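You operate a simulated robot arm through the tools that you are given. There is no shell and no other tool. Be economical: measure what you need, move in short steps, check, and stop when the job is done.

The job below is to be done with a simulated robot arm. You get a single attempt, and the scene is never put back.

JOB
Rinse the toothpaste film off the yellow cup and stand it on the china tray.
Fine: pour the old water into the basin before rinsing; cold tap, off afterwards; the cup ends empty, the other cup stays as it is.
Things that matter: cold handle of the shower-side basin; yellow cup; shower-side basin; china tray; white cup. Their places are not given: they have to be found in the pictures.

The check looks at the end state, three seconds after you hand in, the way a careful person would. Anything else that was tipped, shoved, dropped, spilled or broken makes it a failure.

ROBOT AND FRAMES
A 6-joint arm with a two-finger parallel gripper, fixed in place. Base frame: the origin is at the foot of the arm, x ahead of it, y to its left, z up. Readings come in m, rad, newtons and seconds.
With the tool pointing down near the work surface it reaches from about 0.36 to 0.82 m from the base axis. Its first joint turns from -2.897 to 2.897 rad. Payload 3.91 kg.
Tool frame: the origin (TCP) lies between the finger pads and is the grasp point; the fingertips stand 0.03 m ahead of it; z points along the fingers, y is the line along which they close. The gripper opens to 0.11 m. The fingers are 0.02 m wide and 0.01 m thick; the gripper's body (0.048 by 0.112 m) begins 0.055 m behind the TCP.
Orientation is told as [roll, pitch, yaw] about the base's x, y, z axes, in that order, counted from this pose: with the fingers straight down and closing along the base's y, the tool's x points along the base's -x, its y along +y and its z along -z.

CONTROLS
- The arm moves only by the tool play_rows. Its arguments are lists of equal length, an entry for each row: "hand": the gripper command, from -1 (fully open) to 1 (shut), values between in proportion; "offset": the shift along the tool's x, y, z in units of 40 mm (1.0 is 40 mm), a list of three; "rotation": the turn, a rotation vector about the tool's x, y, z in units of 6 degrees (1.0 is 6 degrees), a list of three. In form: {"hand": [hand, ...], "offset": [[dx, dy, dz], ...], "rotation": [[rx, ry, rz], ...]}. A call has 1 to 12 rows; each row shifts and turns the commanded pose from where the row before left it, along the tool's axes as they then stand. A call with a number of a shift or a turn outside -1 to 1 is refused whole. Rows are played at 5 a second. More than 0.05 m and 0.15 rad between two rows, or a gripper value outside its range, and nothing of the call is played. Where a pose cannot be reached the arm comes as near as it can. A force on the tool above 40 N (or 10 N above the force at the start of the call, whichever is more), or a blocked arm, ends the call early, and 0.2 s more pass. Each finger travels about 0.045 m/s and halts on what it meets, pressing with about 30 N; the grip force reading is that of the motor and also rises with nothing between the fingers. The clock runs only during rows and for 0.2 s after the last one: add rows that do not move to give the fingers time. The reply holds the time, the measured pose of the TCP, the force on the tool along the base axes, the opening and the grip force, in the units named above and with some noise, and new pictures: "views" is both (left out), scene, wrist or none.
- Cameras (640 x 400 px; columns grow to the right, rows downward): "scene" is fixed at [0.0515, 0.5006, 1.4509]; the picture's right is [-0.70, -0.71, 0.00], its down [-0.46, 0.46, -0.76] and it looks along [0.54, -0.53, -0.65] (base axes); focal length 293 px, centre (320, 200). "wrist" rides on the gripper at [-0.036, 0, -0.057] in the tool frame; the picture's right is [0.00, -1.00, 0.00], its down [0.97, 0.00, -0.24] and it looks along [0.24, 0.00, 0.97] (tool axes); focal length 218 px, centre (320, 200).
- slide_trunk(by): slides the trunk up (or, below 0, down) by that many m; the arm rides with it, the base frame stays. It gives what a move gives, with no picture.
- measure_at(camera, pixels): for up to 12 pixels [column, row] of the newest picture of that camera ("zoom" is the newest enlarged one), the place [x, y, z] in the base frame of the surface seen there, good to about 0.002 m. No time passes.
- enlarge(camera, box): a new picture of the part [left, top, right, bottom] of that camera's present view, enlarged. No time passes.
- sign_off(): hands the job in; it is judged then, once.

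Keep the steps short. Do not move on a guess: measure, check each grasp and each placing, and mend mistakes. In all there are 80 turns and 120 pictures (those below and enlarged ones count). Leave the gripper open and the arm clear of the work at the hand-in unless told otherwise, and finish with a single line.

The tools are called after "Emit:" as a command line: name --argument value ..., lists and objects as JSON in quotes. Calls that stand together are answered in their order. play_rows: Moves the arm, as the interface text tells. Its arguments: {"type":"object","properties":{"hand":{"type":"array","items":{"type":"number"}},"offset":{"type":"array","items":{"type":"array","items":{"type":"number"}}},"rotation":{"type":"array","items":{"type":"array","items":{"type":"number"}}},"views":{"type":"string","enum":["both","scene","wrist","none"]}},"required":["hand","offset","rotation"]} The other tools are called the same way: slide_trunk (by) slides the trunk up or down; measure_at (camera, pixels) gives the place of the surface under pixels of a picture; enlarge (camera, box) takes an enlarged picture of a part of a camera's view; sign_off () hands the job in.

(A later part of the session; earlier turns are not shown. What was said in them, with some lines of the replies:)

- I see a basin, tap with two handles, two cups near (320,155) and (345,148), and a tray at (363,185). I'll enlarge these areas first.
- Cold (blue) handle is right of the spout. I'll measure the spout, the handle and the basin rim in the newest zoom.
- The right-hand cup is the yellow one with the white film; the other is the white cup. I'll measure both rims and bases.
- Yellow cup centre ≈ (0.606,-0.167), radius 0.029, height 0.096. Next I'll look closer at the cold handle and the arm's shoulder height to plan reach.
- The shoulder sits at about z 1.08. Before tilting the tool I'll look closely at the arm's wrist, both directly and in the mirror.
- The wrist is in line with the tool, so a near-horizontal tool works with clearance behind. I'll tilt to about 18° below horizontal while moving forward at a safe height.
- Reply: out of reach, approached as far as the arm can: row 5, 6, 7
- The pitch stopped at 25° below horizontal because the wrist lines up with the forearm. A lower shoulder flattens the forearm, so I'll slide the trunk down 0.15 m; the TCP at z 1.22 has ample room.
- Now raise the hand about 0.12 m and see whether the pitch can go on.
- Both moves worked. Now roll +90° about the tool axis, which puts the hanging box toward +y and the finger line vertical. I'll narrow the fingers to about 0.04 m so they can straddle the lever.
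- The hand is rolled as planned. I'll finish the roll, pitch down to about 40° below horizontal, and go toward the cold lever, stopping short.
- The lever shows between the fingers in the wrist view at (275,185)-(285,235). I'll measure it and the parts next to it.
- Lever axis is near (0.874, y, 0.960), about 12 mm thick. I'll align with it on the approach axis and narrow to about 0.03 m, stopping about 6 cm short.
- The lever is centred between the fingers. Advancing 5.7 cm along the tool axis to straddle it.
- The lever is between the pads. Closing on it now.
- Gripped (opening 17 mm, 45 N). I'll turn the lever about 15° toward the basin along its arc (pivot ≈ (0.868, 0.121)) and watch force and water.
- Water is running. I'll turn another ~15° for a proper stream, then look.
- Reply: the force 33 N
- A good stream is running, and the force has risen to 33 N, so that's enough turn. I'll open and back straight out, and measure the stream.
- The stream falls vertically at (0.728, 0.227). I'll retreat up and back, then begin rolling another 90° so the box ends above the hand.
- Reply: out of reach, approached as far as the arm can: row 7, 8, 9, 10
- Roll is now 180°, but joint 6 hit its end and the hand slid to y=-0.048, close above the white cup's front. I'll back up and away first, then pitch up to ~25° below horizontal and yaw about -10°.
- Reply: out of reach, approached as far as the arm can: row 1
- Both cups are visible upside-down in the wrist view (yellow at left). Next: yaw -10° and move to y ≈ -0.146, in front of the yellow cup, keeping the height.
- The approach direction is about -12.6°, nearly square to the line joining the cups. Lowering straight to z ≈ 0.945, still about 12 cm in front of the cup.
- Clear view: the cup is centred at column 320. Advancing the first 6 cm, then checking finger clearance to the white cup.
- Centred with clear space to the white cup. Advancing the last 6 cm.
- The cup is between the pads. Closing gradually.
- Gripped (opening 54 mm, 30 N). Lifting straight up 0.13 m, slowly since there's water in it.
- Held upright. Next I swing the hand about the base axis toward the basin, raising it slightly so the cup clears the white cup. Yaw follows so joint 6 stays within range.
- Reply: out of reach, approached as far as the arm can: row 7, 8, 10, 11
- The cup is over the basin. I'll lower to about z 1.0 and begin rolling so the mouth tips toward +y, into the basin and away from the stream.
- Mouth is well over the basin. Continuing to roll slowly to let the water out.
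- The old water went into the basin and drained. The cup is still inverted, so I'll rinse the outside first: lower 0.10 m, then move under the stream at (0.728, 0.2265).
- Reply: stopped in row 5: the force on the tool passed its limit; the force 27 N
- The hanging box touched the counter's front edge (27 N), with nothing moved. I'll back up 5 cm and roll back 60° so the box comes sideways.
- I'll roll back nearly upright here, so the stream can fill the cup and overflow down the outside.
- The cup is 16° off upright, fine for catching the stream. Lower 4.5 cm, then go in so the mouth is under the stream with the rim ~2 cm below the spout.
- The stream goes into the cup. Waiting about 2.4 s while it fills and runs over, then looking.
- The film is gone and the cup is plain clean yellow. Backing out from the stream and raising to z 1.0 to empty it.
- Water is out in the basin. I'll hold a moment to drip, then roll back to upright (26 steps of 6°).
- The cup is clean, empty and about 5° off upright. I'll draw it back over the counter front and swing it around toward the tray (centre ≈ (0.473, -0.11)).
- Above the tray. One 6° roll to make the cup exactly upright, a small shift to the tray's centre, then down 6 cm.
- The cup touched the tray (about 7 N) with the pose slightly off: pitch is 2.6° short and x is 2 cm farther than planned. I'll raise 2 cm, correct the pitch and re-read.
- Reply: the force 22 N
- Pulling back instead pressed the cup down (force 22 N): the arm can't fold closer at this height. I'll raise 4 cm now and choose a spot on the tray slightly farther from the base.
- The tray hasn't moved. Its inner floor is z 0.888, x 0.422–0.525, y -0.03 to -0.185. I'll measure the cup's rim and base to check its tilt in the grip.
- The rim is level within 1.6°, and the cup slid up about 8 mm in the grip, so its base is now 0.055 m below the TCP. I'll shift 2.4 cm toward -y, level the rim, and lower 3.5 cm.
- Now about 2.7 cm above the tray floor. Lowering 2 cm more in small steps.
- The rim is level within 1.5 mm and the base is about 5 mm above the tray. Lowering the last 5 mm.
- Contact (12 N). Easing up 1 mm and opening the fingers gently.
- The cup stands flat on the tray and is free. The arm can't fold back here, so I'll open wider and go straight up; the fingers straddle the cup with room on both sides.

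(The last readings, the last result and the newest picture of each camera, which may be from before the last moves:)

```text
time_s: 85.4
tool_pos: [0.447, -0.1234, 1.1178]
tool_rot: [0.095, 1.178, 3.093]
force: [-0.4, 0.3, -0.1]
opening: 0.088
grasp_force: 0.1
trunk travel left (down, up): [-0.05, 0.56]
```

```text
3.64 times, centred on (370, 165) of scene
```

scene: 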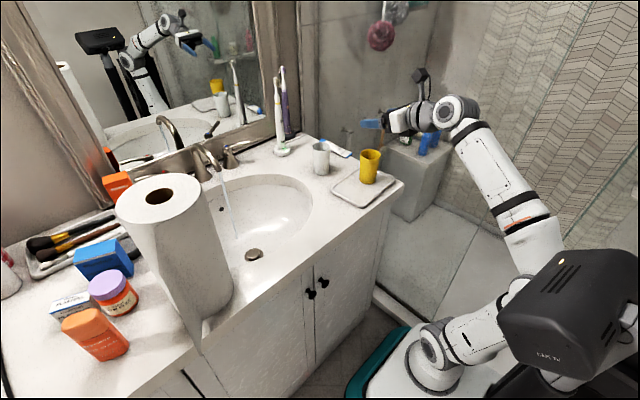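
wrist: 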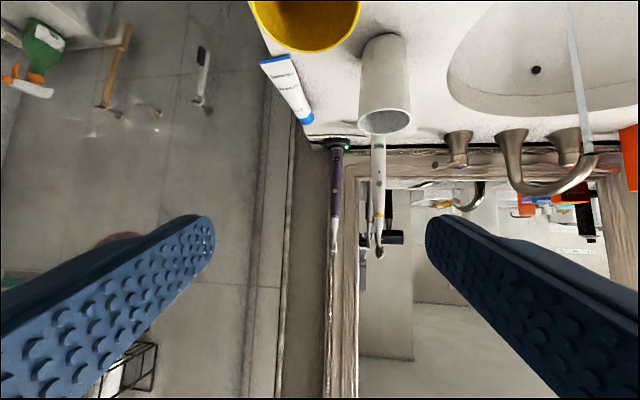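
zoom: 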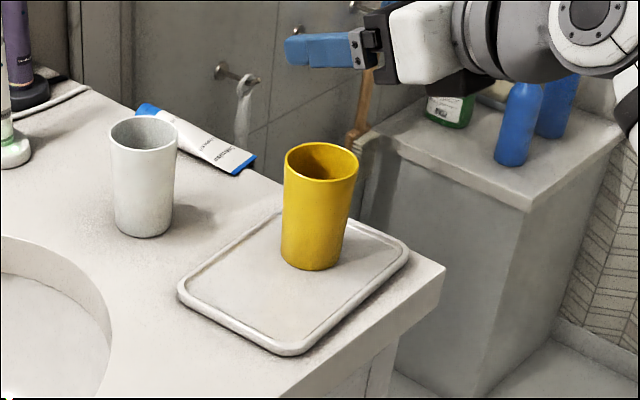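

The yellow cup stands clean on the tray and the white cup is untouched. Next, shut the tap: I'll close the fingers and swing over toward the lever line at this height.

Emit:
play_rows --hand '[0, 0.5, 1, 1, 1, 1, 1]' --offset '[[0, -0.674, 0], [0, -0.674, 0], [0, -0.674, 0], [0, -0.674, 0], [0, -0.674, 0], [0, -0.674, 0], [0, 0, 0]]' --rotation '[[0.511, 0.02, -0.213], [0.511, 0.02, -0.213], [0.511, 0.02, -0.213], [0.511, 0.02, -0.213], [0.511, 0.02, -0.213], [0.511, 0.02, -0.213], [0, 0, 0]]'

Emit:
enlarge --camera "scene" --box '[190, 120, 290, 200]'

Emit:
measure_at --camera "zoom" --pixels '[[260, 148], [285, 142], [310, 133], [335, 125], [360, 120], [375, 118]]'

```text
time_s: 87.0
tool_pos: [0.465, 0.0369, 1.0955]
tool_rot: [0.066, 1.138, -2.87]
force: [0.1, -0.2, -0.9]
opening: 0.0002
grasp_force: 30.4
trunk travel left (down, up): [-0.05, 0.56]
```

scene: 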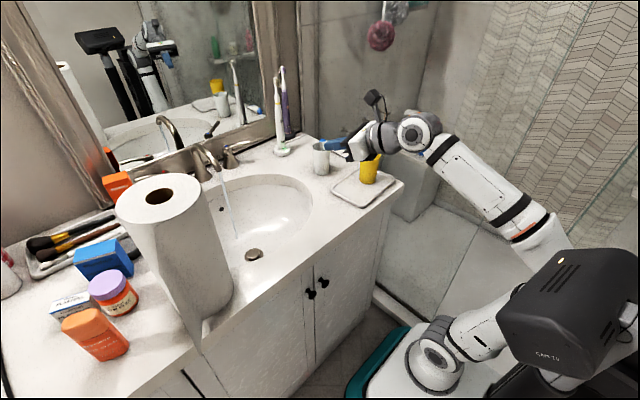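
wrist: 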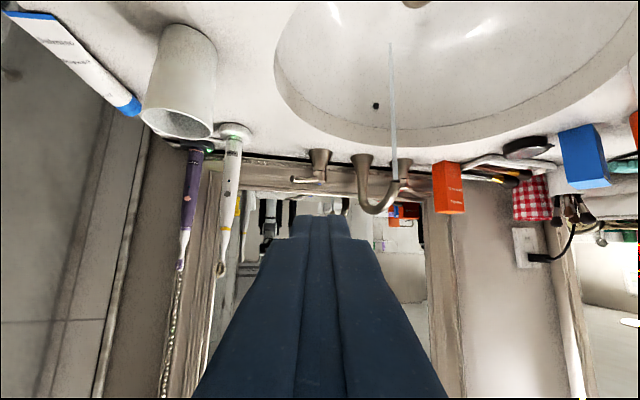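

```text
5.00 times, centred on (240, 160) of scene
```

zoom: 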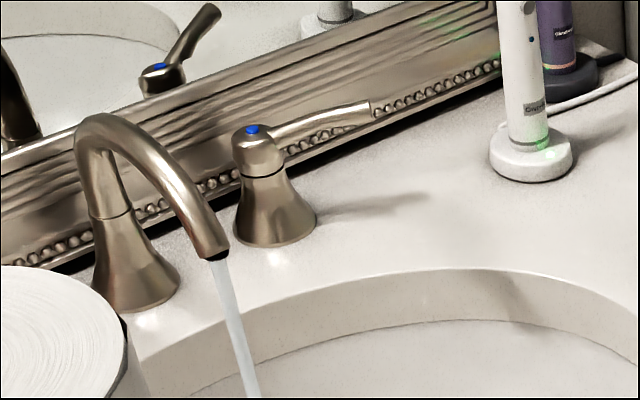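

```text
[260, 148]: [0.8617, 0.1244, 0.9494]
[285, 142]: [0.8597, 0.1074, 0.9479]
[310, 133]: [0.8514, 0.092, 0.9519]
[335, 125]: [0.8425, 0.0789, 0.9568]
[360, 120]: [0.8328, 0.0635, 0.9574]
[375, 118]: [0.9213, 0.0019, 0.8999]
```

The lever now points about 30° forward, with its outer end near (0.832, 0.06, 0.96). I'll bring the closed fingertips to about 4 cm in front of it.

Emit:
play_rows --hand '[1, 1, 1, 1, 1, 1, 1, 1, 1, 1, 1]' --offset '[[0.04, 0.0975, 0.787], [0.04, 0.0975, 0.787], [0.04, 0.0975, 0.787], [0.04, 0.0975, 0.787], [0.04, 0.0975, 0.787], [0.04, 0.0975, 0.787], [0.04, 0.0975, 0.787], [0.04, 0.0975, 0.787], [0.04, 0.0975, 0.787], [0.04, 0.0975, 0.787], [0, 0, 0]]' --rotation '[[0, 0, 0], [0, 0, 0], [0, 0, 0], [0, 0, 0], [0, 0, 0], [0, 0, 0], [0, 0, 0], [0, 0, 0], [0, 0, 0], [0, 0, 0], [0, 0, 0]]'

Emit:
enlarge --camera "scene" --box '[190, 100, 310, 190]'

```text
time_s: 89.4
tool_pos: [0.7429, 0.0569, 1.0046]
tool_rot: [0.09, 1.173, -2.848]
force: [-0.4, -1.1, 0.7]
opening: 0.0001
grasp_force: 29.7
trunk travel left (down, up): [-0.05, 0.56]
```

scene: 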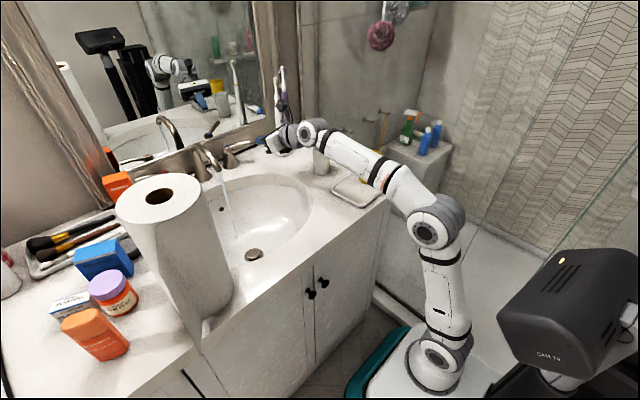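
wrist: 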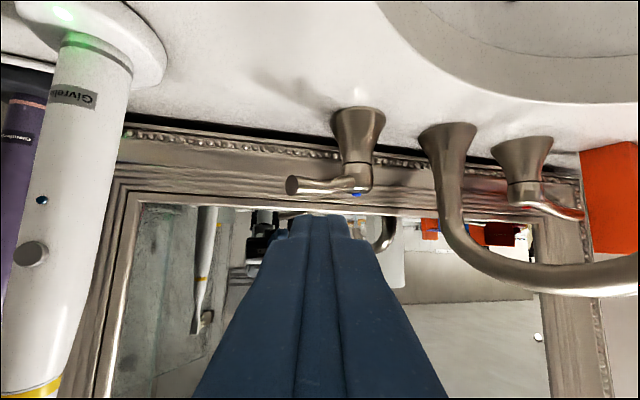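

```text
4.44 times, centred on (250, 145) of scene
```

zoom: 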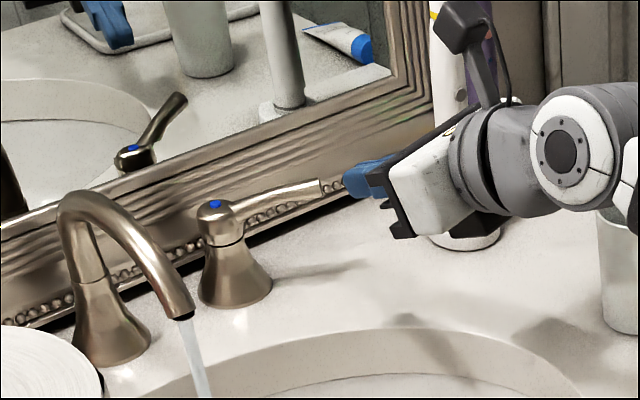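

Emit:
measure_at --camera "wrist" --pixels '[[292, 186], [305, 187], [320, 187], [340, 185], [90, 30], [60, 240]]'

Emit:
play_rows --hand '[1, 1, 1, 1]' --offset '[[-0.265, 0.035, 0.405], [-0.265, 0.035, 0.405], [0, 0, 0], [0, 0, 0]]' --rotation '[[0, 0, 0], [0, 0, 0], [0, 0, 0], [0, 0, 0]]'

Emit:
enlarge --camera "scene" --box '[190, 100, 310, 190]'

```text
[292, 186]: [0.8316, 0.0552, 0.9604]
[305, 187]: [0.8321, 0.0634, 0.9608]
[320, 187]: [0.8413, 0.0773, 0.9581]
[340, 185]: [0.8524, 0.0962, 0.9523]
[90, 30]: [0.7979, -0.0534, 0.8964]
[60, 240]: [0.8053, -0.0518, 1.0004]
```

```text
time_s: 90.4
tool_pos: [0.766, 0.0604, 0.9724]
tool_rot: [0.092, 1.173, -2.846]
force: [-0.5, 0.1, -0.7]
opening: 0.0
grasp_force: 30.2
trunk travel left (down, up): [-0.05, 0.56]
```

scene: 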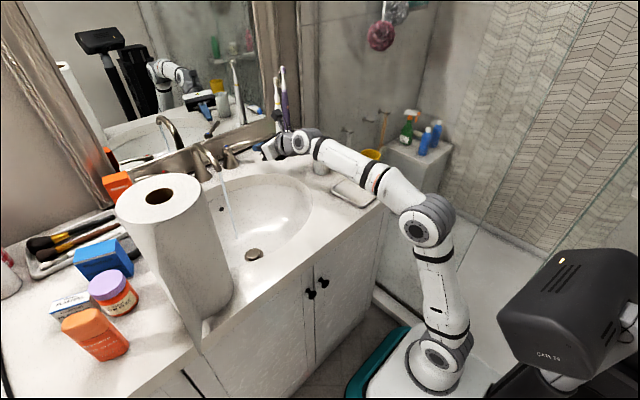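
wrist: 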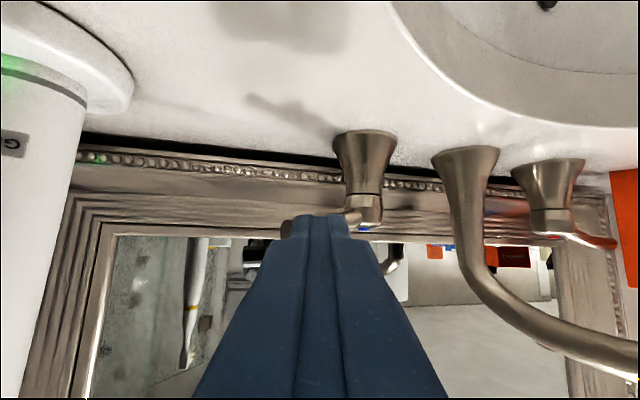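

```text
4.44 times, centred on (250, 145) of scene
```

zoom: 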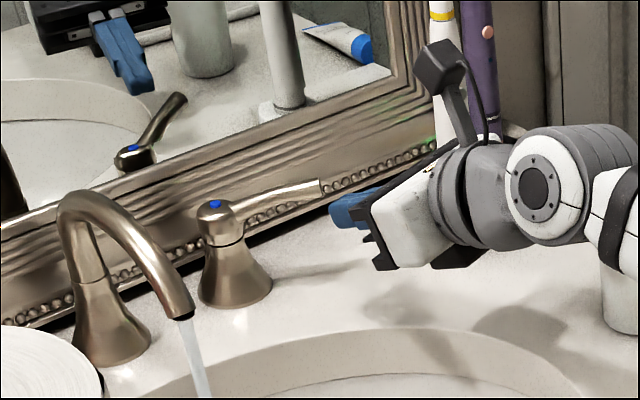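

The fingertips are level with the lever's end, about 3.5 cm in front. Pushing straight along +x, first 5 cm.

Emit:
play_rows --hand '[1, 1, 1, 1, 1, 1]' --offset '[[0.14, 0.077, 0.34], [0.14, 0.077, 0.34], [0.09, 0.051, 0.226], [0.09, 0.051, 0.226], [0, 0, 0], [0, 0, 0]]' --rotation '[[0, 0, 0], [0, 0, 0], [0, 0, 0], [0, 0, 0], [0, 0, 0], [0, 0, 0]]'

Emit:
enlarge --camera "scene" --box '[190, 100, 310, 190]'

```text
time_s: 91.8
tool_pos: [0.818, 0.0571, 0.9721]
tool_rot: [0.092, 1.172, -2.847]
force: [-0.4, 0.1, -1.0]
opening: 0.0
grasp_force: 29.6
trunk travel left (down, up): [-0.05, 0.56]
```

scene: 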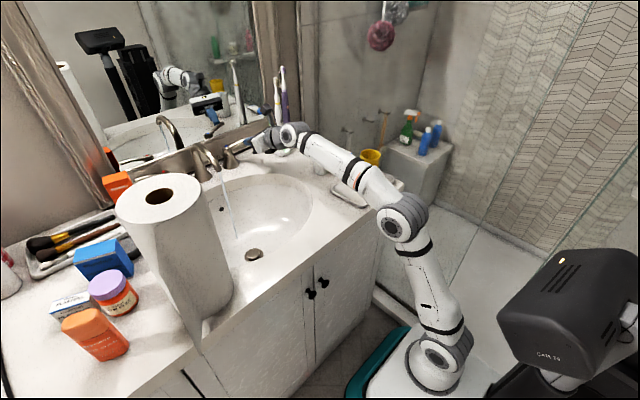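
wrist: 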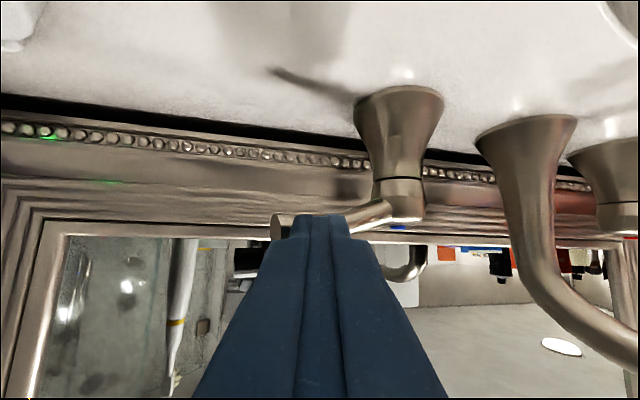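

```text
4.44 times, centred on (250, 145) of scene
```

zoom: 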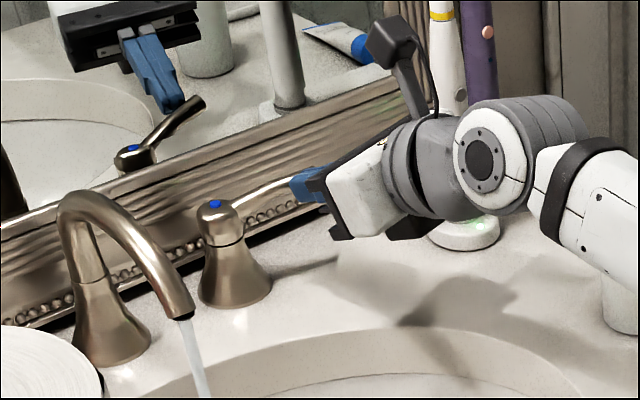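

The lever is turning back. Pushing another 2 cm gently while watching the force.

Emit:
play_rows --hand '[1, 1, 1, 1, 1]' --offset '[[0.06, 0.034, 0.15], [0.06, 0.034, 0.15], [0.06, 0.034, 0.15], [0, 0, 0], [0, 0, 0]]' --rotation '[[0, 0, 0], [0, 0, 0], [0, 0, 0], [0, 0, 0], [0, 0, 0]]' --views "scene"

Emit:
enlarge --camera "scene" --box '[190, 100, 310, 190]'

```text
time_s: 93.0
tool_pos: [0.8373, 0.0592, 0.9724]
tool_rot: [0.09, 1.172, -2.848]
force: [-0.3, -0.9, 0.2]
opening: 0.0001
grasp_force: 30.3
trunk travel left (down, up): [-0.05, 0.56]
```

scene: 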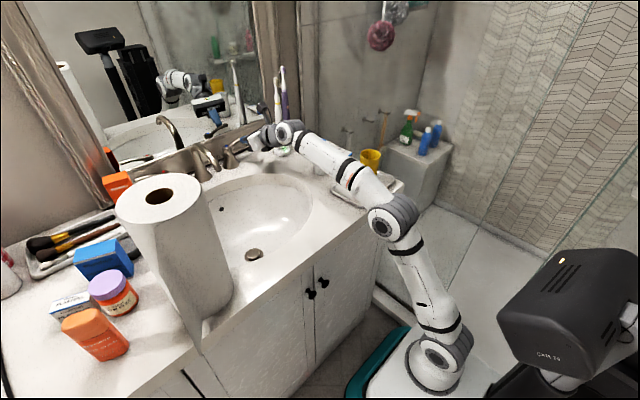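

```text
4.44 times, centred on (250, 145) of scene
```

zoom: 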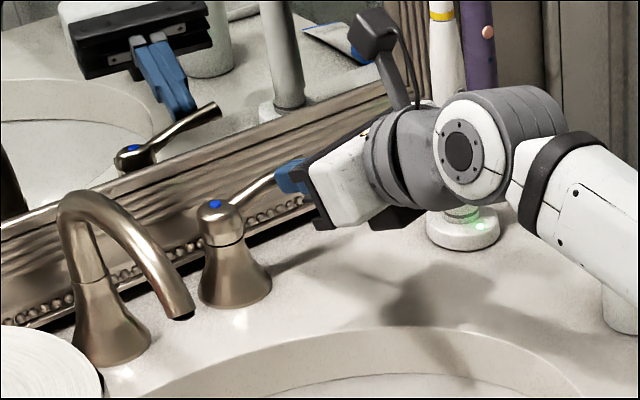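

The water has stopped. Pushing a last 3 mm to bring the lever to its original position, then backing out.

Emit:
play_rows --hand '[1, 1, 1]' --offset '[[0.028, 0.015, 0.068], [0, 0, 0], [0, 0, 0]]' --rotation '[[0, 0, 0], [0, 0, 0], [0, 0, 0]]' --views "none"

Emit:
play_rows --hand '[1, 1, 1, 1, 1, 1, 1, 1, 1, 1, 1]' --offset '[[-0.04, -0.09, -0.8], [-0.04, -0.09, -0.8], [-0.04, -0.09, -0.8], [-0.04, -0.09, -0.8], [-0.04, -0.09, -0.8], [-0.04, -0.09, -0.8], [-0.04, -0.09, -0.8], [-0.04, -0.09, -0.8], [-0.04, -0.09, -0.8], [-0.04, -0.09, -0.8], [0, 0, 0]]' --rotation '[[0, 0, 0], [0, 0, 0], [0, 0, 0], [0, 0, 0], [0, 0, 0], [0, 0, 0], [0, 0, 0], [0, 0, 0], [0, 0, 0], [0, 0, 0], [0, 0, 0]]' --views "scene"

Emit:
enlarge --camera "scene" --box '[190, 110, 290, 200]'

Emit:
measure_at --camera "scene" --pixels '[[236, 144], [240, 140], [244, 138], [246, 136]]'

```text
time_s: 93.8
tool_pos: [0.8395, 0.0599, 0.9725]
tool_rot: [0.09, 1.172, -2.847]
force: [-0.4, -0.6, -1.1]
opening: 0.0003
grasp_force: 30.1
trunk travel left (down, up): [-0.05, 0.56]
```

```text
time_s: 96.2
tool_pos: [0.5335, 0.0345, 1.0796]
tool_rot: [0.09, 1.173, -2.846]
force: [-0.4, 0.4, -1.3]
opening: 0.0
grasp_force: 30.1
trunk travel left (down, up): [-0.05, 0.56]
```

scene: 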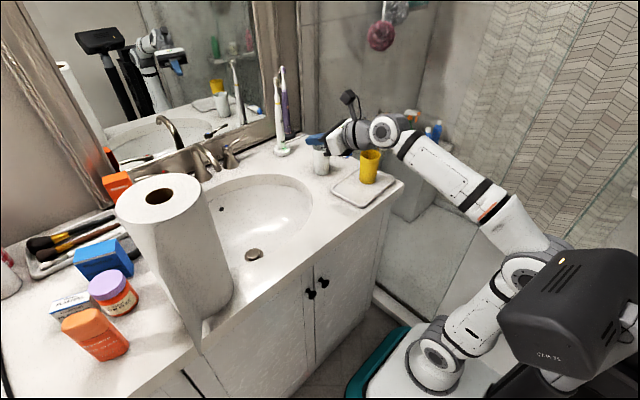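

```text
4.44 times, centred on (240, 155) of scene
```

zoom: 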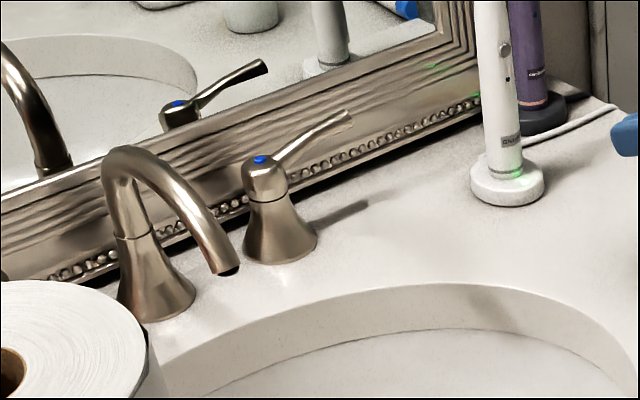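

```text
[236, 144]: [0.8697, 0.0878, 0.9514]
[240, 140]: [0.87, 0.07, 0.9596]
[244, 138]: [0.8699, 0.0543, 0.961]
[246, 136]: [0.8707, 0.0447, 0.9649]
```

The lever is back at x = 0.870 as at the start, and no water runs. I'll lift the hand clear and open it, then check the cups.

Emit:
play_rows --hand '[0, -1, -1, -1, -1, -1, -1, -1, -1, -1]' --offset '[[0.7, 0, -0.3], [0.7, 0, -0.3], [0.7, 0, -0.3], [0.7, 0, -0.3], [0, 0, 0], [0, 0, 0], [0, 0, 0], [0, 0, 0], [0, 0, 0], [0, 0, 0]]' --rotation '[[0, 0, 0], [0, 0, 0], [0, 0, 0], [0, 0, 0], [0, 0, 0], [0, 0, 0], [0, 0, 0], [0, 0, 0], [0, 0, 0], [0, 0, 0]]'

Emit:
enlarge --camera "scene" --box '[300, 120, 410, 220]'

Emit:
measure_at --camera "zoom" --pixels '[[405, 175], [400, 190], [415, 165], [120, 175], [120, 192]]'

```text
time_s: 98.4
tool_pos: [0.5342, 0.0387, 1.2006]
tool_rot: [0.092, 1.172, -2.846]
force: [0.4, 0.4, -0.3]
opening: 0.11
grasp_force: 0.1
trunk travel left (down, up): [-0.05, 0.56]
```

scene: 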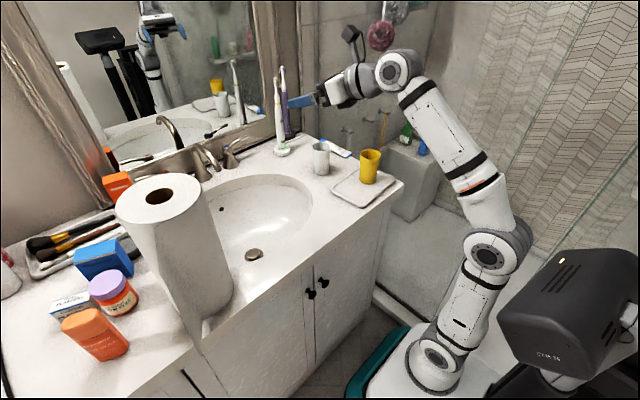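
wrist: 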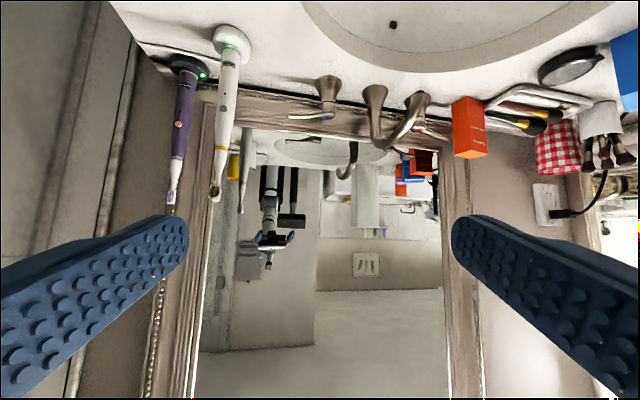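

```text
4.00 times, centred on (355, 170) of scene
```

zoom: 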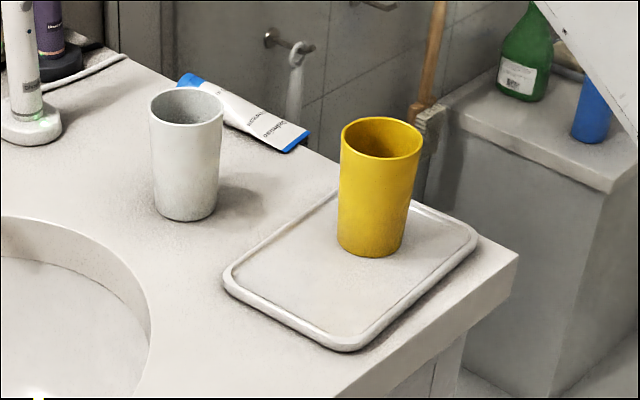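

```text
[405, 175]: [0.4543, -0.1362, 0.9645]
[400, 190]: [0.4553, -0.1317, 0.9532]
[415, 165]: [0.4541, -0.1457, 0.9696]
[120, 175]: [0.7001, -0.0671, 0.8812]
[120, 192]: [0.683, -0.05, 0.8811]
```

The yellow cup stands clean on the tray. The white cup, tube and brushes are where they were, the tap is off, and the gripper is open and clear. Handing in.

Emit:
sign_off

```text
The job is handed in.
```

The yellow cup was emptied into the basin, rinsed clean under the cold tap, emptied again and stood upright on the china tray; the tap is off and the white cup was not moved.
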